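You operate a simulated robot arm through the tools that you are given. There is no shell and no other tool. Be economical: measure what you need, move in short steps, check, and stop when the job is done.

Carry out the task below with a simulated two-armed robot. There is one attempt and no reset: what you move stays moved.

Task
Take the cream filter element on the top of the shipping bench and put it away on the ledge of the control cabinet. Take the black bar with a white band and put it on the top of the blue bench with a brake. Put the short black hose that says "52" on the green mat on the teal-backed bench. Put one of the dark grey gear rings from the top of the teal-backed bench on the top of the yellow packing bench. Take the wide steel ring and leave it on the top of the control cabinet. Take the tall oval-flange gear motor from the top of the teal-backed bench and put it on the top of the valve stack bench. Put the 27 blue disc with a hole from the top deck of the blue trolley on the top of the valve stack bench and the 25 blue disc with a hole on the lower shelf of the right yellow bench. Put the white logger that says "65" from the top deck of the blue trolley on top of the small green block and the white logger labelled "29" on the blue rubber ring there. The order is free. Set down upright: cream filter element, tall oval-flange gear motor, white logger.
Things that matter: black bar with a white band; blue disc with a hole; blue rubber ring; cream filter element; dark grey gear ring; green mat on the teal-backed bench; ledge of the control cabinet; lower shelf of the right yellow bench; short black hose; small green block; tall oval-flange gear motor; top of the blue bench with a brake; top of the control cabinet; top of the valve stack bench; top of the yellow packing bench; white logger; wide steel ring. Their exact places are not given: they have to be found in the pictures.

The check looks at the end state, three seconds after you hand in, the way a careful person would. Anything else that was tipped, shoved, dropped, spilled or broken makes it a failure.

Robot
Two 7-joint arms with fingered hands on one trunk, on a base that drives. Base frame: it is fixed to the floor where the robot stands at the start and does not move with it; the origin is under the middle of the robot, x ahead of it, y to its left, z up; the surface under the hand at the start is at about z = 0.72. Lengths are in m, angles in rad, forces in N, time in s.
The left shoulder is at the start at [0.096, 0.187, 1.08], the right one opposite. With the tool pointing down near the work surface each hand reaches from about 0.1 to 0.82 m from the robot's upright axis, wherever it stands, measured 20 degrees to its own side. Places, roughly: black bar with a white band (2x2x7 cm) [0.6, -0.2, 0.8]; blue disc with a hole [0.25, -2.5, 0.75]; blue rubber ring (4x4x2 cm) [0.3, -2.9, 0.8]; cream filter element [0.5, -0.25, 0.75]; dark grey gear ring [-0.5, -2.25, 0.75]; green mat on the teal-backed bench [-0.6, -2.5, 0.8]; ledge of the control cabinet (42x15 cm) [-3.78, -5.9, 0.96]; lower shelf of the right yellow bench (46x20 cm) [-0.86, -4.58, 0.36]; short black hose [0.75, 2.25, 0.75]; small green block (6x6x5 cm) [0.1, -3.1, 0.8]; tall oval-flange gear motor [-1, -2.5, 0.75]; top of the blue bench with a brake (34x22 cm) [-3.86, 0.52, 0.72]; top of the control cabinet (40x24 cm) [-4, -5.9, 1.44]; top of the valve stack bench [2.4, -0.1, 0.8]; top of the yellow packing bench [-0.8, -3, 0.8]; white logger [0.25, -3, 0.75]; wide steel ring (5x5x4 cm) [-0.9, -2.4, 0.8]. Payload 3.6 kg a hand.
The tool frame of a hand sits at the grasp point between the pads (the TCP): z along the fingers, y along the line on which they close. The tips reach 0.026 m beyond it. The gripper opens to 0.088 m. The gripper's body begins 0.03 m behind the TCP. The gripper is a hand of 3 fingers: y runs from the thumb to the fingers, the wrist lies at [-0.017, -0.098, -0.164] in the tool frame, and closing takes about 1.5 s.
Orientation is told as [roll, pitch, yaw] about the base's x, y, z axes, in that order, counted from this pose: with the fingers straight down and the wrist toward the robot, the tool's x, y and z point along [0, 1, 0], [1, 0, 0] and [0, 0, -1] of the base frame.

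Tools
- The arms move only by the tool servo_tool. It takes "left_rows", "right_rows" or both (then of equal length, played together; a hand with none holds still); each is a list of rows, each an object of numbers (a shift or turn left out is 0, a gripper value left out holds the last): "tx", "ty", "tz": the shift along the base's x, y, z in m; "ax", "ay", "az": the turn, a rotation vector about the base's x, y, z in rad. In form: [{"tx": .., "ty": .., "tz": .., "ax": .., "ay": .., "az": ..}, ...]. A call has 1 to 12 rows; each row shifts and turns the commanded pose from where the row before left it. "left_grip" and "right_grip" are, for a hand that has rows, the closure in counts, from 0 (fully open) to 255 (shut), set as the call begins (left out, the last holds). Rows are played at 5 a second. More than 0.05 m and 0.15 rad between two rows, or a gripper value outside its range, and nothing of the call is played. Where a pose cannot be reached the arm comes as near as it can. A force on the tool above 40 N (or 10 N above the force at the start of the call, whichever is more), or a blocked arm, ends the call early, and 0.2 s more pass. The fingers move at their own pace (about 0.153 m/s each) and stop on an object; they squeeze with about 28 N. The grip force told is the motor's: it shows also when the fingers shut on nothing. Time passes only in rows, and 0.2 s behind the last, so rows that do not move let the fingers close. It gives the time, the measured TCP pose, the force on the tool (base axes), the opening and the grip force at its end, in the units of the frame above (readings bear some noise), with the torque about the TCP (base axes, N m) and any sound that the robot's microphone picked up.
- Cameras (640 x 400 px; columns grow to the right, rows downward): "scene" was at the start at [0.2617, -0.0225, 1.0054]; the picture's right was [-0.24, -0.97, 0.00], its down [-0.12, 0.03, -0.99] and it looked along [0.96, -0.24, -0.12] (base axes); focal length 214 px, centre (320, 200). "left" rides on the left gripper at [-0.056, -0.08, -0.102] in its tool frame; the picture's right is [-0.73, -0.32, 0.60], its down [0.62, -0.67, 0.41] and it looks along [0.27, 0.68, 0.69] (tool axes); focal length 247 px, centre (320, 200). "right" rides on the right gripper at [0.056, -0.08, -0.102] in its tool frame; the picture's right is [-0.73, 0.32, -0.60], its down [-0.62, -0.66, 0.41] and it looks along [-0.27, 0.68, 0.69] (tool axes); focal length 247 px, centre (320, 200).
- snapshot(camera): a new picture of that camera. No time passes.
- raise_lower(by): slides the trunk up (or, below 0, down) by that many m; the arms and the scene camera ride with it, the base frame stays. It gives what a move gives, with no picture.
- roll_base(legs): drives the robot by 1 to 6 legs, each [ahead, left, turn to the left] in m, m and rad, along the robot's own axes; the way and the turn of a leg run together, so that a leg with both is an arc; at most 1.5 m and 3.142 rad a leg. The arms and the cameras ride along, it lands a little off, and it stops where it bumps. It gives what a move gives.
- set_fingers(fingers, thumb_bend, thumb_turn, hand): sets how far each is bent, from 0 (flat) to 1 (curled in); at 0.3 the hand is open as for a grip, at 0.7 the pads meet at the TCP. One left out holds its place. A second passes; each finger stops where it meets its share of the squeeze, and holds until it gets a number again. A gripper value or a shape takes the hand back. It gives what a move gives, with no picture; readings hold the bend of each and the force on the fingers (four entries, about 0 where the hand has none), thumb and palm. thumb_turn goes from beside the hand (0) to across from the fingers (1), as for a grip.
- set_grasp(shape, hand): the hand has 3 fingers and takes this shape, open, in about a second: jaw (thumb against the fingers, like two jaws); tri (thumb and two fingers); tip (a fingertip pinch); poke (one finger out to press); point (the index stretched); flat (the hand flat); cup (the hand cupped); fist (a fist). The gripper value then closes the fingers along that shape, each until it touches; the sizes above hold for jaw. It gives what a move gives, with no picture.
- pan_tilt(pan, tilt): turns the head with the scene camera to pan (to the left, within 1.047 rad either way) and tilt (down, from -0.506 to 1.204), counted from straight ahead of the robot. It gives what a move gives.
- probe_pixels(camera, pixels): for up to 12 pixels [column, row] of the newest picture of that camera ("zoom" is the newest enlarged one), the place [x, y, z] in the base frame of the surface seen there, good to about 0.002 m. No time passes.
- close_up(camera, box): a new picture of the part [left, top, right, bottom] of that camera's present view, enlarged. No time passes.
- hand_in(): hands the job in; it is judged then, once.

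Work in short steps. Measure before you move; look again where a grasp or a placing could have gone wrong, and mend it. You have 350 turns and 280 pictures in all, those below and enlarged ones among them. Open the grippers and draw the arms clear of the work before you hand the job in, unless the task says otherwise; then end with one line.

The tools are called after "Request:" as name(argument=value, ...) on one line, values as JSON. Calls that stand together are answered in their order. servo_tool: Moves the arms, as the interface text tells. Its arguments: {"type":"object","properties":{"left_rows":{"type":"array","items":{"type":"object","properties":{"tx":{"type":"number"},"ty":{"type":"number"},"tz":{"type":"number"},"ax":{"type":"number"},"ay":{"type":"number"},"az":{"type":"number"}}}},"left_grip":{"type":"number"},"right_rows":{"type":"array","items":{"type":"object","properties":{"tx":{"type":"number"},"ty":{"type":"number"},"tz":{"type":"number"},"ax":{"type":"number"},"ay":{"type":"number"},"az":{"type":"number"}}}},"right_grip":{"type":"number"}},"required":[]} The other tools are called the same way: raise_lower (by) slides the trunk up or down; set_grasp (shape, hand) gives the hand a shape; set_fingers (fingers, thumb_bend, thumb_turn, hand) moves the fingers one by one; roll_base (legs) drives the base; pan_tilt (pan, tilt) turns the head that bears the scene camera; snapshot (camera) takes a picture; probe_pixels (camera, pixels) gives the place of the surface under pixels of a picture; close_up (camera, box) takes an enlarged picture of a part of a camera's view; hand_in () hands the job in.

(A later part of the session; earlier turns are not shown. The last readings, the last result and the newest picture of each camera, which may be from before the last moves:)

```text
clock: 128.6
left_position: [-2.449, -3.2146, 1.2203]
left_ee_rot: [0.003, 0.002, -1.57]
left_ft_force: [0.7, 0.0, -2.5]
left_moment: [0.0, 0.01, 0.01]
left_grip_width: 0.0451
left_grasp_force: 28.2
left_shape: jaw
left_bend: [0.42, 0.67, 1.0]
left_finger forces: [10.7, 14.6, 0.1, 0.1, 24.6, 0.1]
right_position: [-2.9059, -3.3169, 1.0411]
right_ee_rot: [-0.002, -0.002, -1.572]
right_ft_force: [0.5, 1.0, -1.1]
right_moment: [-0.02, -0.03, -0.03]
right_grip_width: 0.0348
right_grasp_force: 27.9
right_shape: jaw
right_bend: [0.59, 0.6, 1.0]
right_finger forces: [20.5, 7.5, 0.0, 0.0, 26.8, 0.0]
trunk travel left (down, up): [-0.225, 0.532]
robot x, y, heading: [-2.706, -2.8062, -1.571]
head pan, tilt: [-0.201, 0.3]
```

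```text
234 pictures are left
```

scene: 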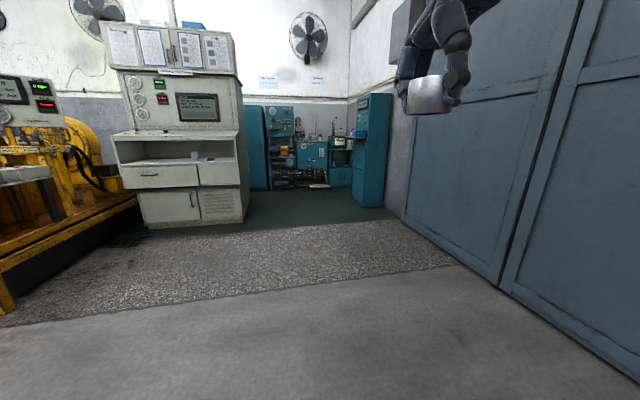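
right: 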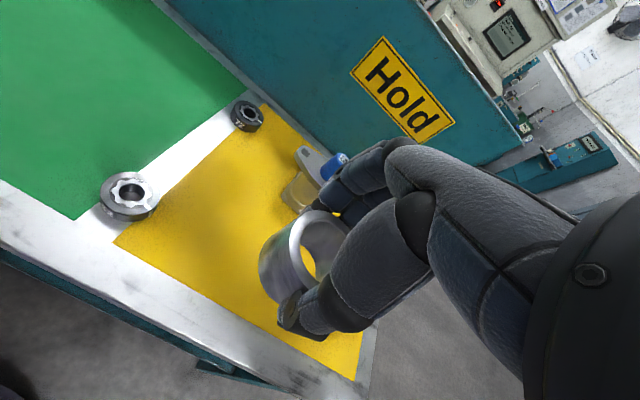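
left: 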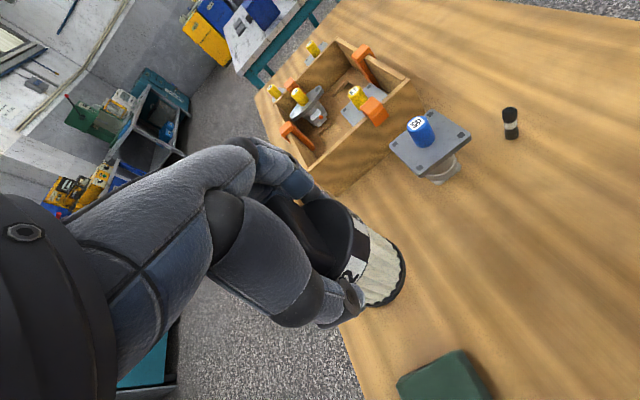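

The path ahead is open. I probe the white cabinet's edge and the teal cabinet's face before going on.

Request:
probe_pixels(camera="scene", pixels=[[243, 215], [150, 225], [365, 202], [383, 206], [300, 160], [262, 185], [350, 136], [500, 290]])

Request:
roll_base(legs=[[1.5, 0, 0], [0.6, -0.2, 0]])

Request:
pan_tilt(pan=-0.3, tilt=0.3)

Request:
snapshot(camera="scene")

```text
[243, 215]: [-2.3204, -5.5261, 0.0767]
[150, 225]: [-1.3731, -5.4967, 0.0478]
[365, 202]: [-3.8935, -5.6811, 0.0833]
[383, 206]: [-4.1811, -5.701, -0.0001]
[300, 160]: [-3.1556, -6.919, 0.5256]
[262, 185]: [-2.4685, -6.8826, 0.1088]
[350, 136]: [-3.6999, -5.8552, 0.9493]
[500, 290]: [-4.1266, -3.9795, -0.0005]
```

```text
clock: 138.8
left_position: [-2.6612, -5.2475, 1.2194]
left_ee_rot: [0.002, 0.001, -1.594]
left_ft_force: [-0.1, 1.3, -1.4]
left_moment: [0.03, -0.04, 0.03]
left_grip_width: 0.0451
left_grasp_force: 27.8
left_shape: jaw
left_bend: [0.42, 0.67, 1.0]
left_finger forces: [10.5, 14.7, 0.1, 0.0, 24.6, 0.0]
right_position: [-3.1195, -5.3397, 1.0407]
right_ee_rot: [-0.001, -0.001, -1.596]
right_ft_force: [0.2, -0.3, -1.7]
right_moment: [0.0, -0.03, -0.01]
right_grip_width: 0.0347
right_grasp_force: 28.0
right_shape: jaw
right_bend: [0.59, 0.6, 1.0]
right_finger forces: [20.5, 7.4, 0.0, 0.0, 27.0, 0.0]
trunk travel left (down, up): [-0.225, 0.532]
robot x, y, heading: [-2.9125, -4.8296, -1.59]
head pan, tilt: [-0.201, 0.3]
```

```text
clock: 139.5
left_position: [-2.6595, -5.2461, 1.2195]
left_ee_rot: [0.001, 0.002, -1.593]
left_ft_force: [-0.5, 0.0, -1.7]
left_moment: [0.0, 0.0, 0.02]
left_grip_width: 0.0453
left_grasp_force: 27.7
left_shape: jaw
left_bend: [0.42, 0.67, 1.0]
left_finger forces: [10.6, 14.7, 0.0, 0.0, 24.5, 0.0]
right_position: [-3.12, -5.3387, 1.0421]
right_ee_rot: [-0.002, -0.002, -1.593]
right_ft_force: [1.0, 1.2, -2.0]
right_moment: [-0.07, 0.01, 0.01]
right_grip_width: 0.0346
right_grasp_force: 28.3
right_shape: jaw
right_bend: [0.59, 0.6, 1.0]
right_finger forces: [20.5, 7.4, 0.1, 0.0, 26.8, 0.0]
trunk travel left (down, up): [-0.225, 0.532]
robot x, y, heading: [-2.9118, -4.833, -1.593]
head pan, tilt: [-0.3, 0.3]
```

```text
233 pictures are left
```

scene: 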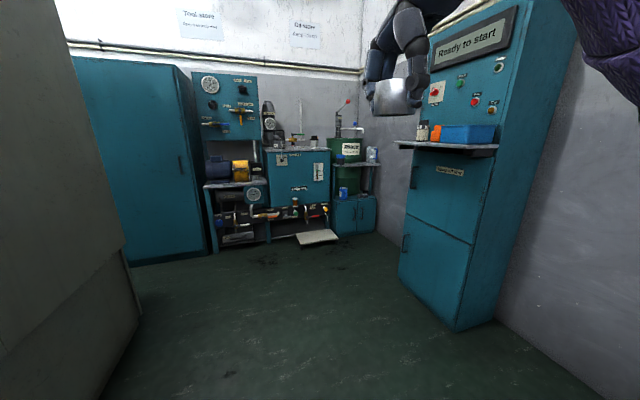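

The ledge holds cans on the left and a blue box on the right. I turn to face the cabinet and sidestep to y≈-5.9.

Request:
roll_base(legs=[[0, 0, -1.55], [0, 1.05, 0]])

Request:
pan_tilt(pan=0, tilt=0.2)

Request:
snapshot(camera="scene")

```text
clock: 148.6
left_position: [-3.294, -6.1471, 1.2194]
left_ee_rot: [0.001, 0.0, -3.109]
left_ft_force: [0.2, 0.0, -2.6]
left_moment: [0.0, 0.01, 0.0]
left_grip_width: 0.0451
left_grasp_force: 28.2
left_shape: jaw
left_bend: [0.42, 0.67, 1.0]
left_finger forces: [10.4, 14.6, 0.0, 0.0, 24.4, 0.0]
right_position: [-3.4106, -5.6932, 1.0411]
right_ee_rot: [-0.002, -0.002, -3.109]
right_ft_force: [-0.9, 0.2, -2.2]
right_moment: [-0.02, 0.04, -0.02]
right_grip_width: 0.0347
right_grasp_force: 28.1
right_shape: jaw
right_bend: [0.59, 0.6, 1.0]
right_finger forces: [20.0, 7.6, 0.1, 0.0, 26.5, 0.1]
trunk travel left (down, up): [-0.225, 0.532]
robot x, y, heading: [-2.8939, -5.8737, -3.114]
head pan, tilt: [-0.3, 0.3]
```

```text
clock: 149.4
left_position: [-3.294, -6.1454, 1.2205]
left_ee_rot: [0.003, 0.002, -3.111]
left_ft_force: [0.6, 0.0, -0.9]
left_moment: [0.0, 0.01, 0.0]
left_grip_width: 0.045
left_grasp_force: 28.2
left_shape: jaw
left_bend: [0.42, 0.67, 1.0]
left_finger forces: [10.5, 14.7, 0.0, 0.1, 24.3, 0.1]
right_position: [-3.4109, -5.6929, 1.0403]
right_ee_rot: [-0.002, -0.002, -3.109]
right_ft_force: [-0.8, -0.4, -3.1]
right_moment: [-0.03, 0.04, -0.02]
right_grip_width: 0.0349
right_grasp_force: 28.2
right_shape: jaw
right_bend: [0.59, 0.6, 1.0]
right_finger forces: [20.0, 7.6, 0.1, 0.1, 26.4, 0.0]
trunk travel left (down, up): [-0.225, 0.532]
robot x, y, heading: [-2.891, -5.8751, -3.114]
head pan, tilt: [0.0, 0.201]
```

```text
232 pictures are left
```

scene: 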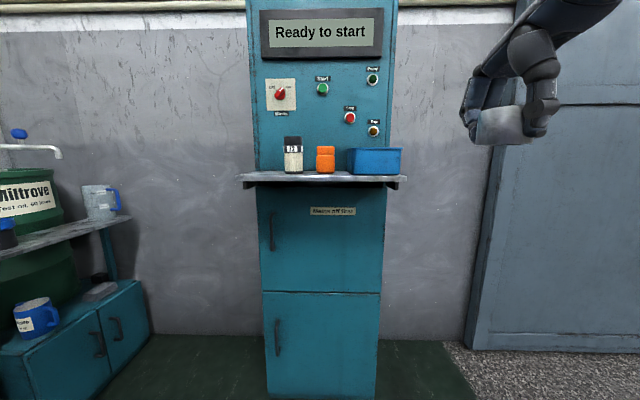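

I probe the ledge and the items on it.

Request:
probe_pixels(camera="scene", pixels=[[243, 178], [262, 178], [283, 170], [270, 172], [293, 160], [302, 165], [316, 165], [335, 165], [347, 165], [262, 173], [325, 155], [256, 172]])

Request:
close_up(camera="scene", box=[230, 120, 420, 230])

```text
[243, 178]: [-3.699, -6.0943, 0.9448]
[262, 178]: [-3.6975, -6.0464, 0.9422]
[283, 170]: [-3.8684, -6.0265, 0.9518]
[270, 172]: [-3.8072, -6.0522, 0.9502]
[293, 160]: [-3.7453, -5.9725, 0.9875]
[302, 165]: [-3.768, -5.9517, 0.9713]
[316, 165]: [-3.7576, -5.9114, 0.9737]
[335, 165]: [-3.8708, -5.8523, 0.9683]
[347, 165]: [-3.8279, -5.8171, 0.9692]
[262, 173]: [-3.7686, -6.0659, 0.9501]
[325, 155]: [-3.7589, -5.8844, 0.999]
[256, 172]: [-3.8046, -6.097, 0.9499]
```

```text
3.37 times, centred on (325, 175) of scene
```

zoom: 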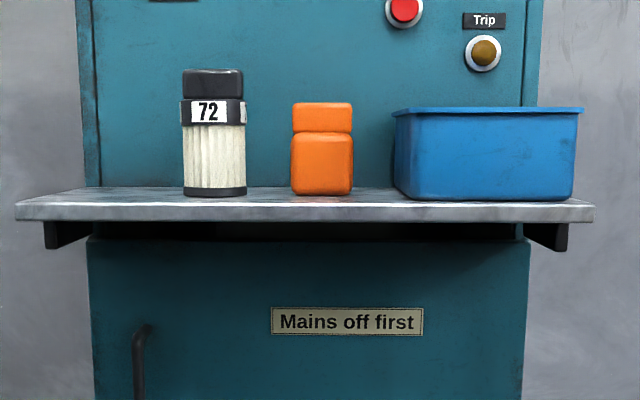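

A like element "72" already stands there; free ledge at left centre (y≈-6.05, z 0.950). I raise the right hand, drive 0.27 m closer, and move the filter over (-3.765,-6.052).

Request:
servo_tool(right_rows=[{"tz": 0.05}, {"tz": 0.05}, {"tz": 0.05}, {"tz": 0.05}, {"tx": 0.04}, {}])

Request:
roll_base(legs=[[0.27, 0, -0.02]])

Request:
snapshot(camera="scene")

```text
clock: 150.8
left_position: [-3.2936, -6.1466, 1.2193]
left_ee_rot: [0.0, 0.002, -3.109]
left_ft_force: [0.0, -0.7, -1.3]
left_moment: [0.0, 0.0, -0.02]
left_grip_width: 0.0451
left_grasp_force: 28.4
left_shape: jaw
left_bend: [0.42, 0.67, 1.0]
left_finger forces: [10.5, 14.6, 0.0, 0.1, 24.3, 0.0]
right_position: [-3.3709, -5.692, 1.2449]
right_ee_rot: [0.0, 0.0, -3.112]
right_ft_force: [-0.9, 0.4, -1.6]
right_moment: [0.01, 0.08, 0.02]
right_grip_width: 0.0347
right_grasp_force: 28.1
right_shape: jaw
right_bend: [0.59, 0.6, 1.0]
right_finger forces: [20.1, 8.0, 0.0, 0.0, 26.7, 0.1]
trunk travel left (down, up): [-0.225, 0.532]
robot x, y, heading: [-2.8913, -5.8745, -3.109]
head pan, tilt: [0.0, 0.201]
```

```text
clock: 152.7
left_position: [-3.5723, -6.1444, 1.2203]
left_ee_rot: [0.0, 0.002, -3.128]
left_ft_force: [-1.0, -0.3, -2.7]
left_moment: [-0.02, -0.03, 0.0]
left_grip_width: 0.0449
left_grasp_force: 27.3
left_shape: jaw
left_bend: [0.42, 0.67, 1.0]
left_finger forces: [10.6, 14.6, 0.0, 0.0, 24.4, 0.0]
right_position: [-3.6399, -5.6892, 1.2449]
right_ee_rot: [-0.003, 0.0, -3.127]
right_ft_force: [0.3, -0.2, -3.2]
right_moment: [0.02, 0.0, 0.01]
right_grip_width: 0.0349
right_grasp_force: 27.9
right_shape: jaw
right_bend: [0.59, 0.6, 1.0]
right_finger forces: [20.1, 7.9, 0.0, 0.1, 26.7, 0.1]
trunk travel left (down, up): [-0.225, 0.532]
robot x, y, heading: [-3.1623, -5.8818, -3.124]
head pan, tilt: [0.0, 0.201]
```

```text
230 pictures are left
```

scene: 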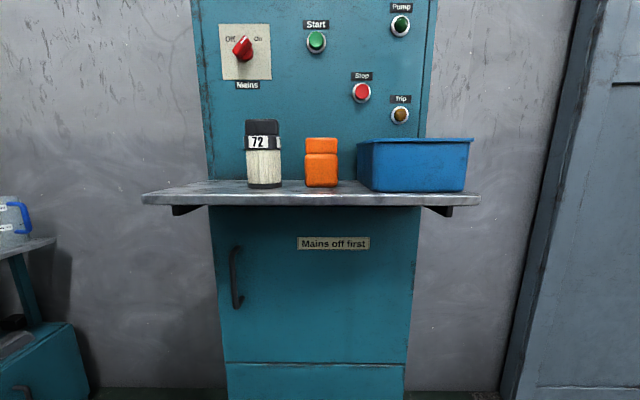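

I probe the mains knob, element 72 and the ledge's left portion from here.

Request:
probe_pixels(camera="scene", pixels=[[241, 48], [247, 155], [262, 125], [225, 185], [147, 197], [185, 190], [205, 183], [246, 82]])

Request:
servo_tool(left_rows=[{"tx": -0.04, "ty": 0.02}, {"tx": -0.04, "ty": 0.025}, {"tx": -0.04, "ty": 0.025}, {"tx": -0.04, "ty": 0.022}, {"tx": -0.033, "tz": -0.03}, {"tz": -0.04}, {}])

Request:
snapshot(camera="scene")

Request:
snapshot(camera="left")

```text
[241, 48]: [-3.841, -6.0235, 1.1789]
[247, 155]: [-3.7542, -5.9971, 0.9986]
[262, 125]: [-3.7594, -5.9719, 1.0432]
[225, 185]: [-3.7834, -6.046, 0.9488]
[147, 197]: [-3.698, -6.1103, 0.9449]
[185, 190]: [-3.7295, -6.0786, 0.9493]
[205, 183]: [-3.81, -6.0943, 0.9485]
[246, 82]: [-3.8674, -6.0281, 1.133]
```

```text
clock: 154.3
left_position: [-3.7622, -6.0534, 1.1525]
left_ee_rot: [0.0, 0.002, -3.128]
left_ft_force: [0.0, 0.0, -1.2]
left_moment: [-0.03, 0.0, 0.04]
left_grip_width: 0.0449
left_grasp_force: 27.6
left_shape: jaw
left_bend: [0.42, 0.67, 1.0]
left_finger forces: [10.4, 14.7, 0.0, 0.0, 24.4, 0.0]
right_position: [-3.6402, -5.6897, 1.2459]
right_ee_rot: [-0.003, -0.001, -3.128]
right_ft_force: [0.5, -0.2, -3.1]
right_moment: [-0.01, 0.0, 0.03]
right_grip_width: 0.035
right_grasp_force: 28.0
right_shape: jaw
right_bend: [0.59, 0.6, 1.0]
right_finger forces: [20.2, 8.0, 0.1, 0.0, 26.7, 0.0]
trunk travel left (down, up): [-0.225, 0.532]
robot x, y, heading: [-3.1632, -5.8816, -3.135]
head pan, tilt: [0.0, 0.201]
```

```text
229 pictures are left
```

scene: 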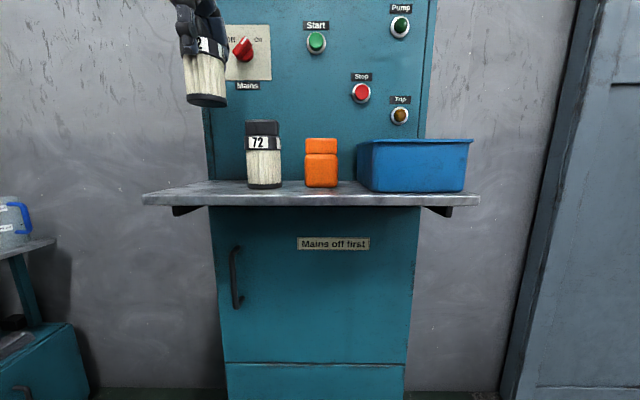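

```text
228 pictures are left
```

left: 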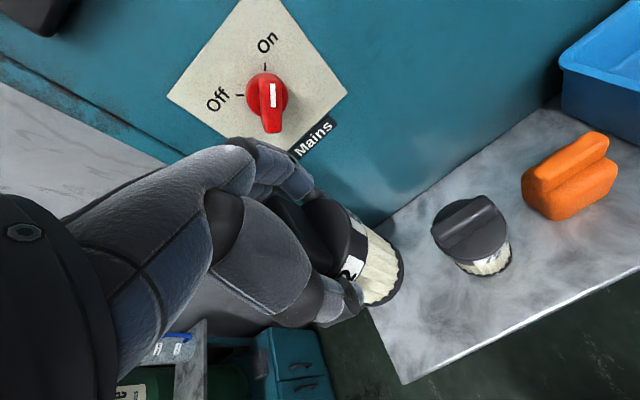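

Element 72's left edge is near y -6.0. I shift 8 mm further left and lower to just above the ledge (TCP ≈1.035).

Request:
servo_tool(left_rows=[{"ty": -0.009, "tz": -0.035}, {"tz": -0.04}, {"tz": -0.035}, {"tz": -0.007}, {}])

Request:
close_up(camera="scene", box=[140, 60, 340, 220])

```text
clock: 155.5
left_position: [-3.7619, -6.061, 1.0319]
left_ee_rot: [0.003, 0.0, -3.128]
left_ft_force: [-0.7, 0.3, -1.1]
left_moment: [-0.02, 0.01, -0.02]
left_grip_width: 0.0448
left_grasp_force: 28.1
left_shape: jaw
left_bend: [0.42, 0.67, 1.0]
left_finger forces: [10.4, 14.7, 0.1, 0.0, 24.3, 0.0]
right_position: [-3.6403, -5.6894, 1.2456]
right_ee_rot: [-0.002, -0.002, -3.127]
right_ft_force: [0.5, 0.7, -2.1]
right_moment: [-0.01, 0.02, 0.03]
right_grip_width: 0.0347
right_grasp_force: 28.0
right_shape: jaw
right_bend: [0.59, 0.6, 1.0]
right_finger forces: [20.1, 7.9, 0.1, 0.0, 26.7, 0.1]
trunk travel left (down, up): [-0.225, 0.532]
robot x, y, heading: [-3.1638, -5.8794, -3.128]
head pan, tilt: [0.0, 0.201]
```

```text
2.50 times, centred on (240, 140) of scene
```

zoom: 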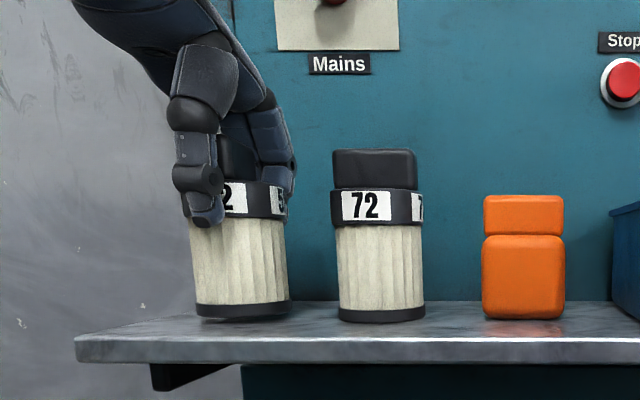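

The filter leans slightly (~5°, right base edge higher). I turn the hand about x by -0.07 and look again.

Request:
servo_tool(left_rows=[{"tz": 0.006}, {"ax": -0.07}, {}])

Request:
close_up(camera="scene", box=[140, 60, 340, 220])

```text
clock: 156.3
left_position: [-3.7628, -6.0615, 1.0382]
left_ee_rot: [0.071, 0.001, -3.129]
left_ft_force: [-0.1, 0.2, -1.9]
left_moment: [0.02, 0.0, 0.01]
left_grip_width: 0.0446
left_grasp_force: 27.9
left_shape: jaw
left_bend: [0.42, 0.67, 1.0]
left_finger forces: [10.5, 14.8, 0.1, 0.0, 24.4, 0.1]
right_position: [-3.6389, -5.6896, 1.245]
right_ee_rot: [-0.001, -0.001, -3.128]
right_ft_force: [0.9, -1.2, -1.8]
right_moment: [-0.01, 0.02, -0.01]
right_grip_width: 0.0351
right_grasp_force: 28.2
right_shape: jaw
right_bend: [0.59, 0.6, 1.0]
right_finger forces: [20.1, 7.9, 0.1, 0.0, 26.7, 0.1]
trunk travel left (down, up): [-0.225, 0.532]
robot x, y, heading: [-3.1641, -5.8788, -3.126]
head pan, tilt: [0.0, 0.201]
```

```text
2.50 times, centred on (240, 140) of scene
```

zoom: 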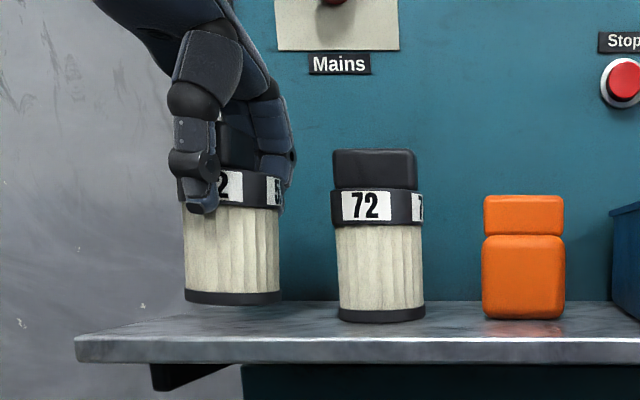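

It is upright now. I lower in small steps until contact.

Request:
servo_tool(left_rows=[{"tz": -0.006}, {"tz": -0.003}, {"tz": -0.003}, {}])

Request:
close_up(camera="scene", box=[140, 60, 340, 220])

```text
clock: 157.3
left_position: [-3.7635, -6.0615, 1.0289]
left_ee_rot: [0.072, -0.002, -3.129]
left_ft_force: [-0.3, -0.7, 5.0]
left_moment: [0.03, 0.01, 0.0]
left_grip_width: 0.0448
left_grasp_force: 28.0
left_shape: jaw
left_bend: [0.42, 0.67, 1.0]
left_finger forces: [10.0, 16.1, 0.0, 0.1, 25.2, 0.0]
right_position: [-3.6378, -5.6883, 1.2458]
right_ee_rot: [0.0, -0.003, -3.128]
right_ft_force: [0.6, 0.0, -1.7]
right_moment: [0.02, 0.03, -0.02]
right_grip_width: 0.0349
right_grasp_force: 27.6
right_shape: jaw
right_bend: [0.59, 0.6, 1.0]
right_finger forces: [20.0, 7.9, 0.0, 0.1, 26.7, 0.0]
trunk travel left (down, up): [-0.225, 0.532]
robot x, y, heading: [-3.1614, -5.8812, -3.129]
head pan, tilt: [0.0, 0.201]
```

```text
2.50 times, centred on (240, 140) of scene
```

zoom: 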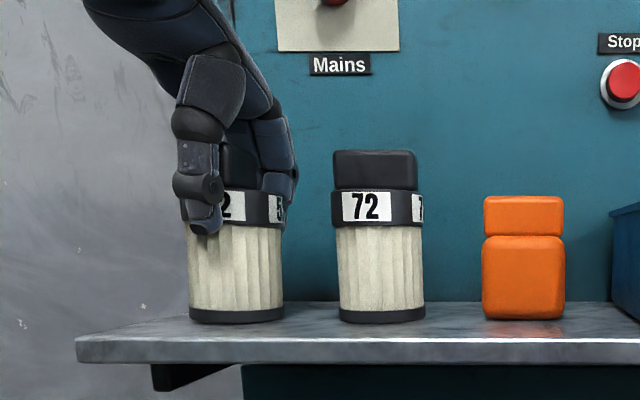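

Contact (5 N). I open the left hand partly, then lift straight up.

Request:
servo_tool(left_rows=[{}, {}, {}, {}], left_grip=60)

Request:
servo_tool(left_rows=[{"tz": 0.02}, {"tz": 0.03}, {"tz": 0.04}, {"tz": 0.05, "tx": 0.005}, {"tx": 0.05}, {"tx": 0.05}, {"tx": 0.05}, {"tx": 0.05, "ax": 0.07}])

Request:
snapshot(camera="scene")

```text
clock: 158.3
left_position: [-3.7632, -6.0603, 1.0272]
left_ee_rot: [0.073, -0.003, -3.127]
left_ft_force: [-0.2, 0.4, 0.3]
left_moment: [0.0, 0.02, 0.02]
left_grip_width: 0.0669
left_grasp_force: 0.2
left_shape: jaw
left_bend: [0.34, 0.5, 0.99]
left_finger forces: [0.1, 0.0, 0.1, 0.0, 0.0, 0.0]
right_position: [-3.6401, -5.6883, 1.2454]
right_ee_rot: [-0.002, -0.002, -3.128]
right_ft_force: [-0.7, 0.3, -1.9]
right_moment: [0.02, 0.01, 0.01]
right_grip_width: 0.0348
right_grasp_force: 28.3
right_shape: jaw
right_bend: [0.59, 0.6, 1.0]
right_finger forces: [20.1, 8.0, 0.0, 0.1, 26.7, 0.0]
trunk travel left (down, up): [-0.225, 0.532]
robot x, y, heading: [-3.1668, -5.8811, -3.129]
head pan, tilt: [0.0, 0.201]
```

```text
refused: row 4 steps farther than a row can; nothing moved
```

```text
224 pictures are left
```

scene: 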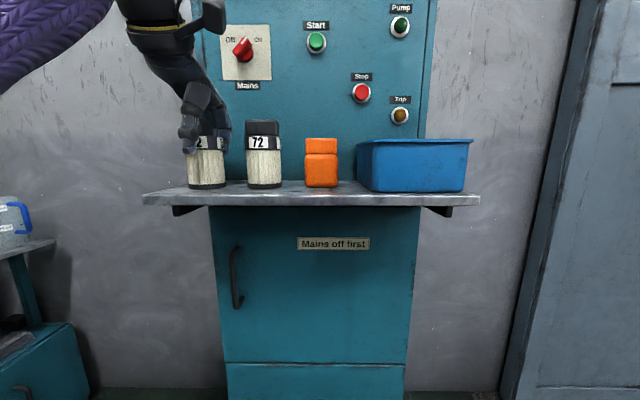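

The filter stands on the ledge. I lift the left hand out (rows shortened).

Request:
servo_tool(left_rows=[{"tz": 0.02}, {"tz": 0.03}, {"tz": 0.04}, {"tz": 0.045}, {"tx": 0.048}, {"tx": 0.048}, {"tx": 0.048}, {"tx": 0.048}, {"ax": 0.07}, {}])

Request:
snapshot(camera="scene")

```text
clock: 160.5
left_position: [-3.5688, -6.0585, 1.1624]
left_ee_rot: [0.0, 0.001, -3.128]
left_ft_force: [0.1, -0.4, 1.0]
left_moment: [0.0, 0.02, -0.04]
left_grip_width: 0.0672
left_grasp_force: 0.1
left_shape: jaw
left_bend: [0.34, 0.5, 0.99]
left_finger forces: [0.0, 0.0, 0.0, 0.1, 0.1, 0.0]
right_position: [-3.6388, -5.6897, 1.2455]
right_ee_rot: [-0.003, -0.002, -3.127]
right_ft_force: [0.6, -0.7, -1.2]
right_moment: [0.01, 0.03, 0.01]
right_grip_width: 0.0348
right_grasp_force: 27.5
right_shape: jaw
right_bend: [0.59, 0.6, 1.0]
right_finger forces: [20.0, 7.8, 0.0, 0.0, 26.7, 0.1]
trunk travel left (down, up): [-0.225, 0.532]
robot x, y, heading: [-3.1625, -5.8778, -3.126]
head pan, tilt: [0.0, 0.201]
```

```text
223 pictures are left
```

scene: 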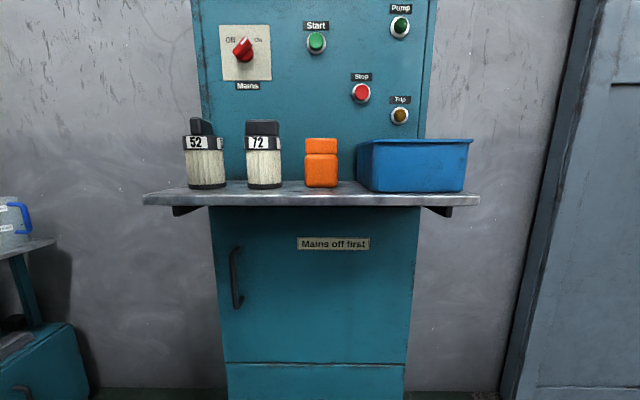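

Filter done. Now I raise the trunk 0.45 m and look at the cabinet top.

Request:
raise_lower(by=0.45)

Request:
pan_tilt(pan=0, tilt=0.3)

Request:
snapshot(camera="scene")

```text
refused: 0.45 is not a number from -0.4 to 0.4
```

```text
clock: 161.2
left_position: [-3.5691, -6.0593, 1.1623]
left_ee_rot: [0.002, 0.002, -3.128]
left_ft_force: [-0.6, -0.1, 0.9]
left_moment: [-0.02, -0.01, -0.03]
left_grip_width: 0.0672
left_grasp_force: 0.1
left_shape: jaw
left_bend: [0.34, 0.5, 0.99]
left_finger forces: [0.0, 0.0, 0.0, 0.1, 0.0, 0.0]
right_position: [-3.6385, -5.6896, 1.2465]
right_ee_rot: [-0.001, -0.002, -3.128]
right_ft_force: [0.4, -0.3, -2.0]
right_moment: [-0.04, 0.0, 0.03]
right_grip_width: 0.0348
right_grasp_force: 27.7
right_shape: jaw
right_bend: [0.59, 0.6, 1.0]
right_finger forces: [20.2, 7.8, 0.0, 0.0, 26.7, 0.0]
trunk travel left (down, up): [-0.225, 0.532]
robot x, y, heading: [-3.165, -5.8765, -3.129]
head pan, tilt: [0.0, 0.3]
```

```text
222 pictures are left
```

scene: 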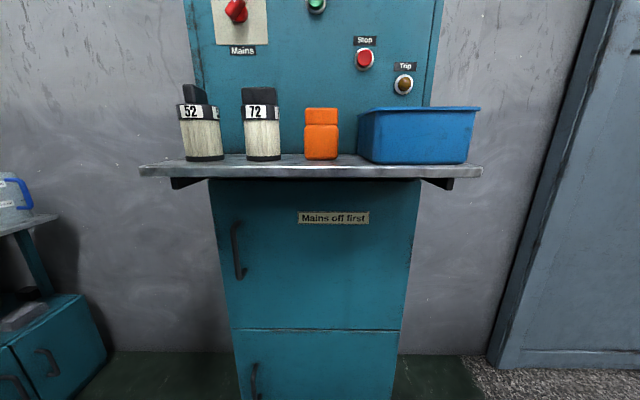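

The limit is 0.4 per call; I raise by 0.4 and then 0.12.

Request:
raise_lower(by=0.4)

Request:
raise_lower(by=0.12)

Request:
snapshot(camera="scene")

```text
clock: 165.0
left_position: [-3.571, -6.0611, 1.5612]
left_ee_rot: [0.0, 0.001, -3.128]
left_ft_force: [0.4, -0.1, 0.7]
left_moment: [0.01, -0.03, 0.02]
left_grip_width: 0.0671
left_grasp_force: 0.2
left_shape: jaw
left_bend: [0.34, 0.5, 0.99]
left_finger forces: [0.1, 0.1, 0.0, 0.0, 0.1, 0.1]
right_position: [-3.64, -5.6884, 1.6455]
right_ee_rot: [-0.002, -0.003, -3.127]
right_ft_force: [-0.3, -0.3, -2.8]
right_moment: [0.0, 0.01, -0.01]
right_grip_width: 0.0347
right_grasp_force: 27.8
right_shape: jaw
right_bend: [0.59, 0.6, 1.0]
right_finger forces: [20.0, 7.8, 0.1, 0.0, 26.6, 0.1]
trunk travel left (down, up): [-0.625, 0.132]
robot x, y, heading: [-3.1654, -5.8774, -3.128]
head pan, tilt: [0.0, 0.3]
```

```text
clock: 166.5
left_position: [-3.5706, -6.0615, 1.6827]
left_ee_rot: [0.003, 0.001, -3.127]
left_ft_force: [-0.6, -0.2, 0.6]
left_moment: [0.02, -0.03, 0.01]
left_grip_width: 0.0672
left_grasp_force: 0.1
left_shape: jaw
left_bend: [0.34, 0.5, 0.99]
left_finger forces: [0.0, 0.0, 0.0, 0.0, 0.0, 0.0]
right_position: [-3.6395, -5.6885, 1.7654]
right_ee_rot: [-0.002, 0.0, -3.128]
right_ft_force: [-0.3, -0.2, -2.4]
right_moment: [0.01, 0.03, -0.01]
right_grip_width: 0.0349
right_grasp_force: 28.0
right_shape: jaw
right_bend: [0.59, 0.6, 1.0]
right_finger forces: [20.0, 7.8, 0.0, 0.1, 26.6, 0.1]
trunk travel left (down, up): [-0.745, 0.012]
robot x, y, heading: [-3.1646, -5.8777, -3.127]
head pan, tilt: [0.0, 0.3]
```

```text
221 pictures are left
```

scene: 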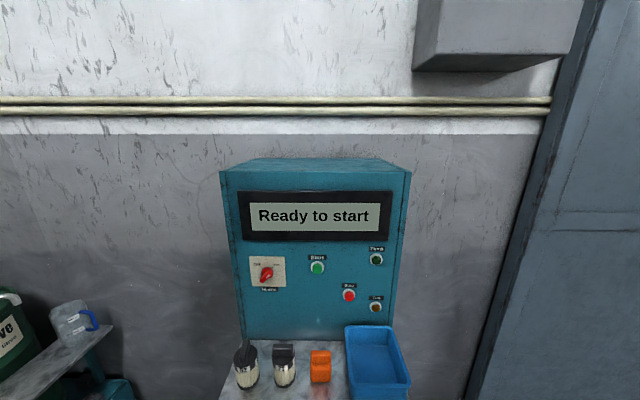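

The cabinet top is empty. I drive 0.18 m forward and probe the top surface.

Request:
roll_base(legs=[[0.18, 0, 0]])

Request:
snapshot(camera="scene")

Request:
snapshot(camera="right")

```text
clock: 168.0
left_position: [-3.7447, -6.0646, 1.6838]
left_ee_rot: [0.002, -0.002, -3.128]
left_ft_force: [0.0, -0.4, -0.4]
left_moment: [0.0, 0.04, 0.02]
left_grip_width: 0.0671
left_grasp_force: 0.1
left_shape: jaw
left_bend: [0.34, 0.5, 0.99]
left_finger forces: [0.0, 0.0, 0.0, 0.1, 0.1, 0.0]
right_position: [-3.8124, -5.6926, 1.7659]
right_ee_rot: [-0.001, -0.003, -3.124]
right_ft_force: [0.1, -0.2, -2.2]
right_moment: [0.04, 0.07, 0.01]
right_grip_width: 0.0347
right_grasp_force: 27.4
right_shape: jaw
right_bend: [0.59, 0.6, 1.0]
right_finger forces: [20.1, 7.8, 0.0, 0.1, 26.7, 0.0]
trunk travel left (down, up): [-0.745, 0.012]
robot x, y, heading: [-3.3434, -5.8823, -3.127]
head pan, tilt: [0.0, 0.3]
```

```text
220 pictures are left
```

scene: 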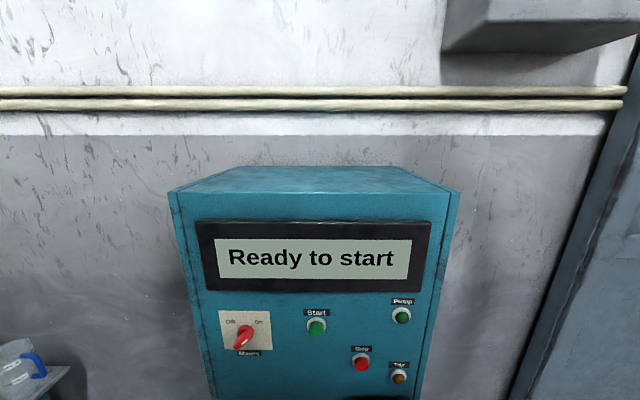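

```text
219 pictures are left
```

right: 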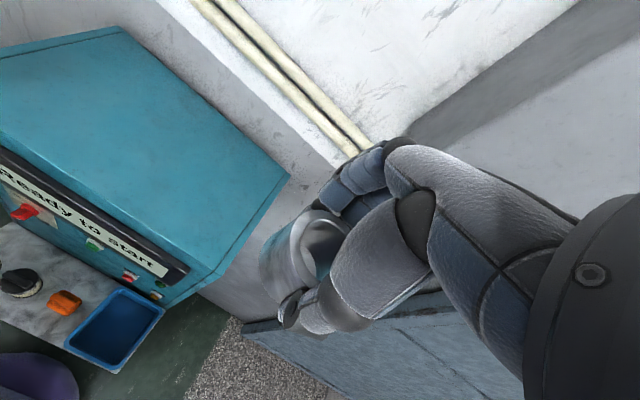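

Request:
probe_pixels(camera="right", pixels=[[130, 120], [285, 180], [120, 35], [20, 80], [200, 250], [350, 130]])

Request:
servo_tool(right_rows=[{"tx": -0.03, "ty": -0.035}, {"tx": -0.03, "ty": -0.035}, {"tx": -0.03, "ty": -0.035}, {"tx": -0.03, "ty": -0.035}, {"tx": -0.03, "ty": -0.02}, {"tz": -0.05}, {"tz": -0.05}, {"tz": -0.05}, {}])

Request:
snapshot(camera="scene")

```text
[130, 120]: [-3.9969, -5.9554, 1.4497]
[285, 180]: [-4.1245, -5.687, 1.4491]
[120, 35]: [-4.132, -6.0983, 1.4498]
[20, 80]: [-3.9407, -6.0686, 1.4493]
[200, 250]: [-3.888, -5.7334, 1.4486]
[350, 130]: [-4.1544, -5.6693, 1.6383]
```

```text
clock: 170.0
left_position: [-3.7508, -6.0638, 1.6823]
left_ee_rot: [0.002, 0.002, -3.129]
left_ft_force: [0.6, -0.6, -0.4]
left_moment: [0.0, 0.0, -0.02]
left_grip_width: 0.0671
left_grasp_force: 0.1
left_shape: jaw
left_bend: [0.34, 0.5, 0.99]
left_finger forces: [0.1, 0.1, 0.0, 0.2, 0.0, 0.0]
right_position: [-3.9445, -5.832, 1.6089]
right_ee_rot: [-0.002, -0.002, -3.127]
right_ft_force: [0.2, 1.1, -1.6]
right_moment: [-0.03, -0.01, -0.04]
right_grip_width: 0.0347
right_grasp_force: 27.8
right_shape: jaw
right_bend: [0.6, 0.6, 1.0]
right_finger forces: [19.2, 8.4, 0.0, 0.0, 26.1, 0.0]
right hand out of reach, approached as far as the arm can: row 5
trunk travel left (down, up): [-0.745, 0.012]
robot x, y, heading: [-3.344, -5.8831, -3.128]
head pan, tilt: [0.0, 0.3]
```

```text
218 pictures are left
```

scene: 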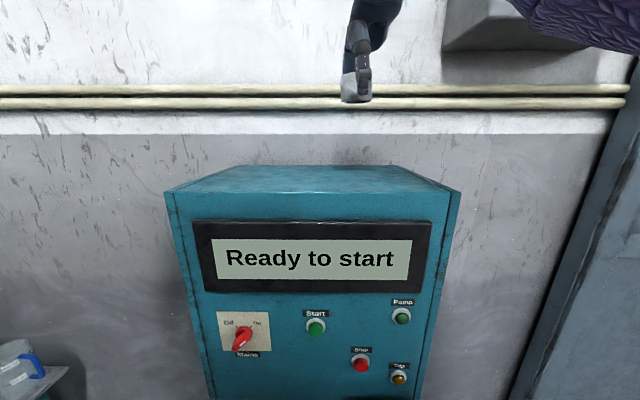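

Top is at z 1.4495. I lower toward it with a little more forward motion.

Request:
servo_tool(right_rows=[{"tz": -0.045, "tx": -0.015}, {"tz": -0.045, "tx": -0.015}, {"tz": -0.025}, {}])

Request:
close_up(camera="scene", box=[220, 40, 460, 220])

```text
clock: 171.0
left_position: [-3.748, -6.065, 1.6832]
left_ee_rot: [0.003, 0.001, -3.127]
left_ft_force: [-0.5, 0.4, 0.0]
left_moment: [0.02, -0.01, -0.03]
left_grip_width: 0.0672
left_grasp_force: 0.1
left_shape: jaw
left_bend: [0.34, 0.5, 0.99]
left_finger forces: [0.1, 0.0, 0.1, 0.1, 0.0, 0.0]
right_position: [-3.9716, -5.8352, 1.4951]
right_ee_rot: [-0.002, 0.0, -3.125]
right_ft_force: [0.0, 0.7, -2.6]
right_moment: [0.02, 0.0, 0.01]
right_grip_width: 0.0345
right_grasp_force: 28.3
right_shape: jaw
right_bend: [0.6, 0.6, 1.0]
right_finger forces: [19.4, 8.4, 0.0, 0.0, 26.2, 0.0]
trunk travel left (down, up): [-0.745, 0.012]
robot x, y, heading: [-3.3393, -5.8851, -3.13]
head pan, tilt: [0.0, 0.3]
```

```text
2.22 times, centred on (340, 130) of scene
```

zoom: 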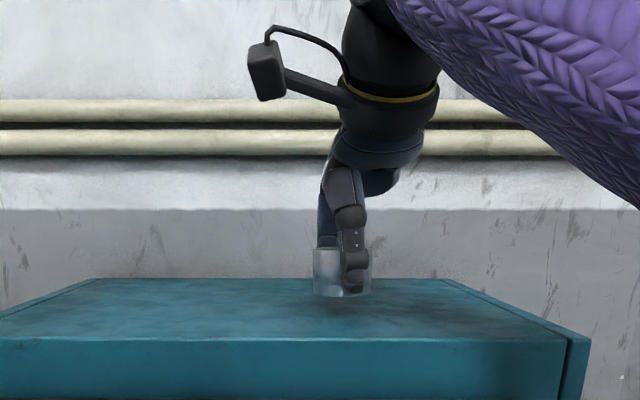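

The ring is about 1.5 cm above the top. I lower in small steps until contact.

Request:
servo_tool(right_rows=[{"tz": -0.008}, {"tz": -0.004}, {"tz": -0.003}, {}])

Request:
close_up(camera="scene", box=[220, 40, 460, 220])

```text
clock: 172.0
left_position: [-3.7476, -6.066, 1.6832]
left_ee_rot: [0.001, 0.0, -3.128]
left_ft_force: [0.4, -0.6, -0.2]
left_moment: [0.01, 0.02, -0.02]
left_grip_width: 0.0673
left_grasp_force: 0.1
left_shape: jaw
left_bend: [0.34, 0.5, 0.99]
left_finger forces: [0.0, 0.1, 0.0, 0.0, 0.1, 0.0]
right_position: [-3.9703, -5.8338, 1.4816]
right_ee_rot: [-0.002, -0.002, -3.127]
right_ft_force: [0.3, 0.0, -1.4]
right_moment: [0.01, 0.04, 0.04]
right_grip_width: 0.0347
right_grasp_force: 28.2
right_shape: jaw
right_bend: [0.6, 0.6, 1.0]
right_finger forces: [19.4, 8.3, 0.0, 0.0, 26.2, 0.0]
trunk travel left (down, up): [-0.745, 0.012]
robot x, y, heading: [-3.3441, -5.883, -3.13]
head pan, tilt: [0.0, 0.3]
```

```text
2.22 times, centred on (340, 130) of scene
```

zoom: 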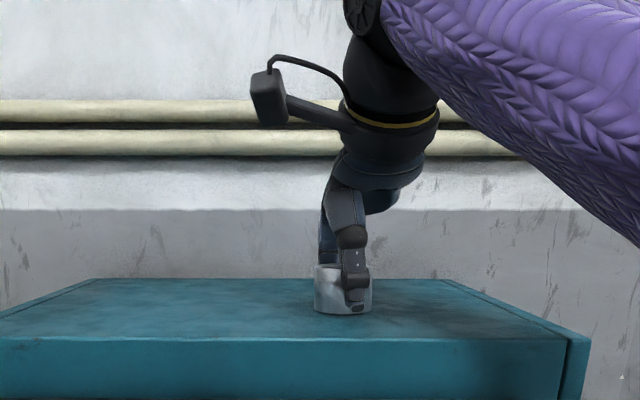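

Nearly touching; I lower 3 mm more, open, and lift away.

Request:
servo_tool(right_rows=[{"tz": -0.003}, {}])

Request:
servo_tool(right_rows=[{}, {}, {}, {}, {}, {"tz": 0.03}, {"tz": 0.04}, {"tz": 0.04}, {"tz": 0.04}, {"tx": 0.045}, {"tx": 0.045}, {"tx": 0.045}], right_grip=0)

Request:
close_up(camera="scene", box=[220, 40, 460, 220])

```text
clock: 172.6
left_position: [-3.7474, -6.0652, 1.6828]
left_ee_rot: [0.0, -0.001, -3.128]
left_ft_force: [-0.4, 0.2, 0.0]
left_moment: [-0.01, 0.04, 0.0]
left_grip_width: 0.0669
left_grasp_force: 0.0
left_shape: jaw
left_bend: [0.34, 0.5, 0.99]
left_finger forces: [0.0, 0.1, 0.0, 0.0, 0.0, 0.0]
right_position: [-3.9706, -5.8344, 1.4805]
right_ee_rot: [-0.002, -0.008, -3.125]
right_ft_force: [-2.0, -0.1, 7.3]
right_moment: [-0.03, 0.01, 0.02]
right_grip_width: 0.0349
right_grasp_force: 28.5
right_shape: jaw
right_bend: [0.59, 0.6, 1.0]
right_finger forces: [21.6, 9.0, 0.1, 0.0, 27.5, 0.0]
trunk travel left (down, up): [-0.745, 0.012]
robot x, y, heading: [-3.3431, -5.8821, -3.126]
head pan, tilt: [0.0, 0.3]
```

```text
clock: 175.2
left_position: [-3.7473, -6.0627, 1.6835]
left_ee_rot: [0.002, 0.001, -3.127]
left_ft_force: [0.1, 0.4, 0.8]
left_moment: [0.02, 0.0, 0.03]
left_grip_width: 0.0672
left_grasp_force: 0.0
left_shape: jaw
left_bend: [0.34, 0.5, 0.99]
left_finger forces: [0.0, 0.0, 0.1, 0.1, 0.1, 0.0]
right_position: [-3.836, -5.8346, 1.627]
right_ee_rot: [-0.002, -0.001, -3.128]
right_ft_force: [0.3, -0.6, -0.5]
right_moment: [0.0, 0.03, 0.0]
right_grip_width: 0.0877
right_grasp_force: 0.0
right_shape: jaw
right_bend: [0.3, 0.3, 0.98]
right_finger forces: [0.1, 0.0, 0.0, 0.0, 0.0, 0.1]
trunk travel left (down, up): [-0.745, 0.012]
robot x, y, heading: [-3.3403, -5.8885, -3.127]
head pan, tilt: [0.0, 0.3]
```

```text
2.22 times, centred on (340, 130) of scene
```

zoom: 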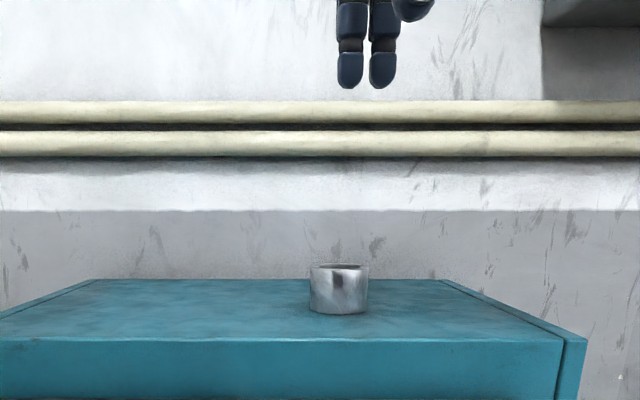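

Ring placed. I back off, lower the trunk, and retrace my way to y≈-1.4.

Request:
roll_base(legs=[[-0.5, 0, 0]])

Request:
raise_lower(by=-0.4)

Request:
raise_lower(by=-0.12)

Request:
roll_base(legs=[[0, -1.5, 0], [0, -1.5, 0], [0, -1.4, 0]])

Request:
roll_base(legs=[[0, 0, 1.56]])

Request:
snapshot(camera="scene")

```text
clock: 178.2
left_position: [-3.2455, -6.0599, 1.681]
left_ee_rot: [0.001, 0.001, -3.12]
left_ft_force: [0.4, 0.4, 0.4]
left_moment: [0.01, 0.0, -0.02]
left_grip_width: 0.0671
left_grasp_force: 0.1
left_shape: jaw
left_bend: [0.34, 0.5, 0.99]
left_finger forces: [0.1, 0.1, 0.1, 0.1, 0.0, 0.0]
right_position: [-3.3364, -5.8308, 1.6267]
right_ee_rot: [-0.002, -0.002, -3.119]
right_ft_force: [-0.2, 0.8, 0.7]
right_moment: [0.02, -0.01, 0.0]
right_grip_width: 0.0876
right_grasp_force: 0.1
right_shape: jaw
right_bend: [0.3, 0.3, 0.98]
right_finger forces: [0.0, 0.1, 0.1, 0.0, 0.0, 0.0]
trunk travel left (down, up): [-0.745, 0.012]
robot x, y, heading: [-2.8377, -5.8742, -3.117]
head pan, tilt: [0.0, 0.3]
```

```text
clock: 182.0
left_position: [-3.2435, -6.0593, 1.2832]
left_ee_rot: [0.0, 0.002, -3.118]
left_ft_force: [-0.9, -0.7, 0.5]
left_moment: [0.01, 0.01, 0.0]
left_grip_width: 0.0671
left_grasp_force: 0.2
left_shape: jaw
left_bend: [0.34, 0.5, 0.99]
left_finger forces: [0.0, 0.0, 0.1, 0.0, 0.0, 0.1]
right_position: [-3.335, -5.8307, 1.2267]
right_ee_rot: [-0.001, 0.0, -3.119]
right_ft_force: [-0.5, -0.5, 0.3]
right_moment: [0.02, -0.02, -0.02]
right_grip_width: 0.0876
right_grasp_force: 0.1
right_shape: jaw
right_bend: [0.3, 0.3, 0.98]
right_finger forces: [0.0, 0.1, 0.0, 0.0, 0.0, 0.0]
trunk travel left (down, up): [-0.345, 0.412]
robot x, y, heading: [-2.8403, -5.8784, -3.117]
head pan, tilt: [0.0, 0.3]
```

```text
clock: 183.5
left_position: [-3.244, -6.0596, 1.1627]
left_ee_rot: [0.0, 0.001, -3.12]
left_ft_force: [-0.3, -0.4, 0.0]
left_moment: [-0.02, -0.01, -0.03]
left_grip_width: 0.0673
left_grasp_force: 0.0
left_shape: jaw
left_bend: [0.34, 0.5, 0.99]
left_finger forces: [0.0, 0.0, 0.1, 0.0, 0.0, 0.0]
right_position: [-3.3354, -5.8316, 1.1073]
right_ee_rot: [-0.001, -0.003, -3.119]
right_ft_force: [-0.2, -0.4, -0.1]
right_moment: [0.01, 0.0, 0.01]
right_grip_width: 0.0876
right_grasp_force: 0.1
right_shape: jaw
right_bend: [0.3, 0.3, 0.98]
right_finger forces: [0.1, 0.0, 0.1, 0.0, 0.0, 0.0]
trunk travel left (down, up): [-0.225, 0.532]
robot x, y, heading: [-2.8425, -5.8757, -3.12]
head pan, tilt: [0.0, 0.3]
```

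```text
clock: 204.4
left_position: [-3.3486, -1.6908, 1.1628]
left_ee_rot: [0.002, 0.002, -3.121]
left_ft_force: [0.6, 0.4, 0.3]
left_moment: [0.02, 0.02, -0.02]
left_grip_width: 0.067
left_grasp_force: 0.0
left_shape: jaw
left_bend: [0.34, 0.5, 0.99]
left_finger forces: [0.0, 0.0, 0.0, 0.0, 0.1, 0.1]
right_position: [-3.4393, -1.4641, 1.1063]
right_ee_rot: [-0.001, -0.002, -3.118]
right_ft_force: [-0.6, 0.0, -0.3]
right_moment: [0.03, -0.03, -0.03]
right_grip_width: 0.0876
right_grasp_force: 0.1
right_shape: jaw
right_bend: [0.3, 0.3, 0.98]
right_finger forces: [0.0, 0.1, 0.0, 0.1, 0.0, 0.0]
trunk travel left (down, up): [-0.225, 0.532]
robot x, y, heading: [-2.9447, -1.5061, -3.123]
head pan, tilt: [0.0, 0.3]
```

```text
clock: 208.6
left_position: [-2.7599, -1.9124, 1.1629]
left_ee_rot: [0.002, 0.003, -1.554]
left_ft_force: [0.1, 1.0, 0.5]
left_moment: [-0.01, 0.0, 0.0]
left_grip_width: 0.067
left_grasp_force: 0.1
left_shape: jaw
left_bend: [0.34, 0.5, 0.99]
left_finger forces: [0.0, 0.0, 0.0, 0.0, 0.0, 0.0]
right_position: [-2.9878, -2.001, 1.107]
right_ee_rot: [-0.002, -0.002, -1.553]
right_ft_force: [-0.1, 0.2, -0.6]
right_moment: [-0.01, -0.03, 0.02]
right_grip_width: 0.0877
right_grasp_force: 0.0
right_shape: jaw
right_bend: [0.3, 0.3, 0.98]
right_finger forces: [0.0, 0.0, 0.0, 0.0, 0.0, 0.0]
trunk travel left (down, up): [-0.225, 0.532]
robot x, y, heading: [-2.9438, -1.5064, -1.553]
head pan, tilt: [0.0, 0.3]
```

```text
214 pictures are left
```

scene: 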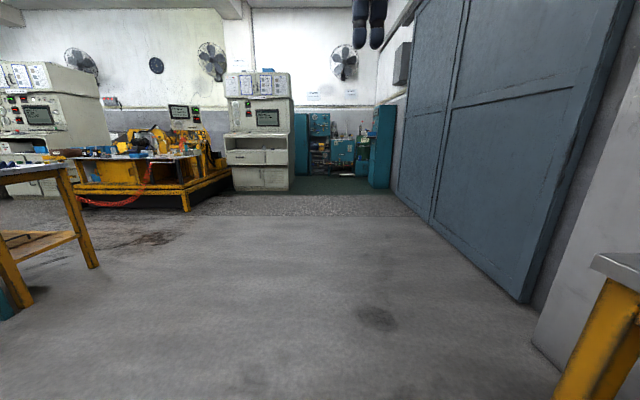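

I strafe left along y≈-1.45 toward the trolley and look.

Request:
roll_base(legs=[[-0.1, 0, -0.015], [0, 1.5, 0], [0, 1.5, 0]])

Request:
pan_tilt(pan=0.2, tilt=0.4)

Request:
snapshot(camera="scene")

```text
clock: 224.1
left_position: [0.309, -1.7773, 1.1622]
left_ee_rot: [0.001, 0.001, -1.527]
left_ft_force: [-0.6, -0.5, 0.2]
left_moment: [-0.02, 0.02, -0.01]
left_grip_width: 0.0672
left_grasp_force: 0.1
left_shape: jaw
left_bend: [0.34, 0.5, 0.99]
left_finger forces: [0.1, 0.1, 0.0, 0.0, 0.0, 0.0]
right_position: [0.0831, -1.8728, 1.1067]
right_ee_rot: [-0.002, -0.002, -1.527]
right_ft_force: [0.2, 0.4, -0.2]
right_moment: [0.01, 0.03, -0.01]
right_grip_width: 0.0876
right_grasp_force: 0.1
right_shape: jaw
right_bend: [0.3, 0.3, 0.98]
right_finger forces: [0.1, 0.0, 0.0, 0.0, 0.0, 0.0]
trunk travel left (down, up): [-0.225, 0.532]
robot x, y, heading: [0.1151, -1.3788, -1.53]
head pan, tilt: [0.0, 0.3]
```

```text
clock: 224.8
left_position: [0.3102, -1.7772, 1.1622]
left_ee_rot: [0.003, 0.0, -1.527]
left_ft_force: [0.0, -0.6, -0.1]
left_moment: [-0.02, 0.01, 0.01]
left_grip_width: 0.067
left_grasp_force: 0.2
left_shape: jaw
left_bend: [0.34, 0.5, 0.99]
left_finger forces: [0.0, 0.1, 0.1, 0.0, 0.0, 0.0]
right_position: [0.0831, -1.8728, 1.1075]
right_ee_rot: [-0.002, -0.003, -1.526]
right_ft_force: [-0.1, -0.1, 0.2]
right_moment: [-0.02, -0.01, 0.01]
right_grip_width: 0.0878
right_grasp_force: 0.0
right_shape: jaw
right_bend: [0.3, 0.3, 0.98]
right_finger forces: [0.0, 0.0, 0.1, 0.1, 0.0, 0.0]
trunk travel left (down, up): [-0.225, 0.532]
robot x, y, heading: [0.1168, -1.3763, -1.525]
head pan, tilt: [0.201, 0.4]
```

```text
213 pictures are left
```

scene: 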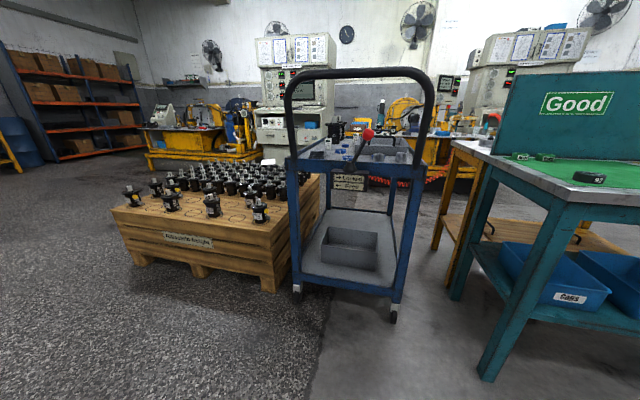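

I zoom on the trolley deck.

Request:
close_up(camera="scene", box=[270, 60, 450, 200])

Request:
probe_pixels(camera="scene", pixels=[[360, 72], [290, 110], [425, 110], [297, 160], [420, 172], [296, 290], [393, 318], [270, 290], [118, 208], [345, 185], [450, 290], [480, 375]])

```text
2.86 times, centred on (360, 130) of scene
```

zoom: 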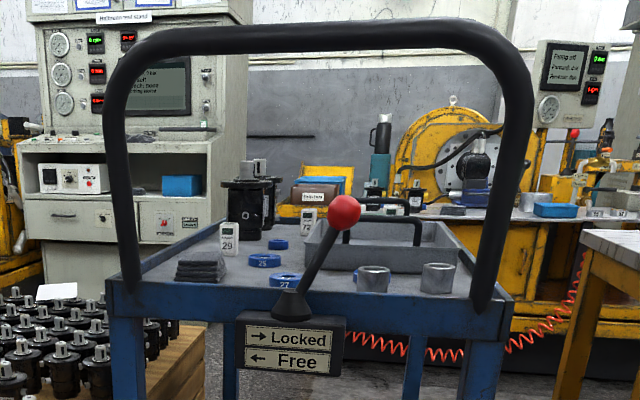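

```text
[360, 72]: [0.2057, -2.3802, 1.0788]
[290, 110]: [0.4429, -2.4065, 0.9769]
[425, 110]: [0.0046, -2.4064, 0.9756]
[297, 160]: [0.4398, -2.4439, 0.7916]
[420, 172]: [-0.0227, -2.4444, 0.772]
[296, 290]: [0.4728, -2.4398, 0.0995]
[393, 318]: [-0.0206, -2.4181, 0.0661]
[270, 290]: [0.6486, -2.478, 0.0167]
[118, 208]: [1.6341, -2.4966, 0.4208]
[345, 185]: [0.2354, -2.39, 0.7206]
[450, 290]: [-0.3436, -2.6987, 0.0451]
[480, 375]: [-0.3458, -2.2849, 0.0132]
```

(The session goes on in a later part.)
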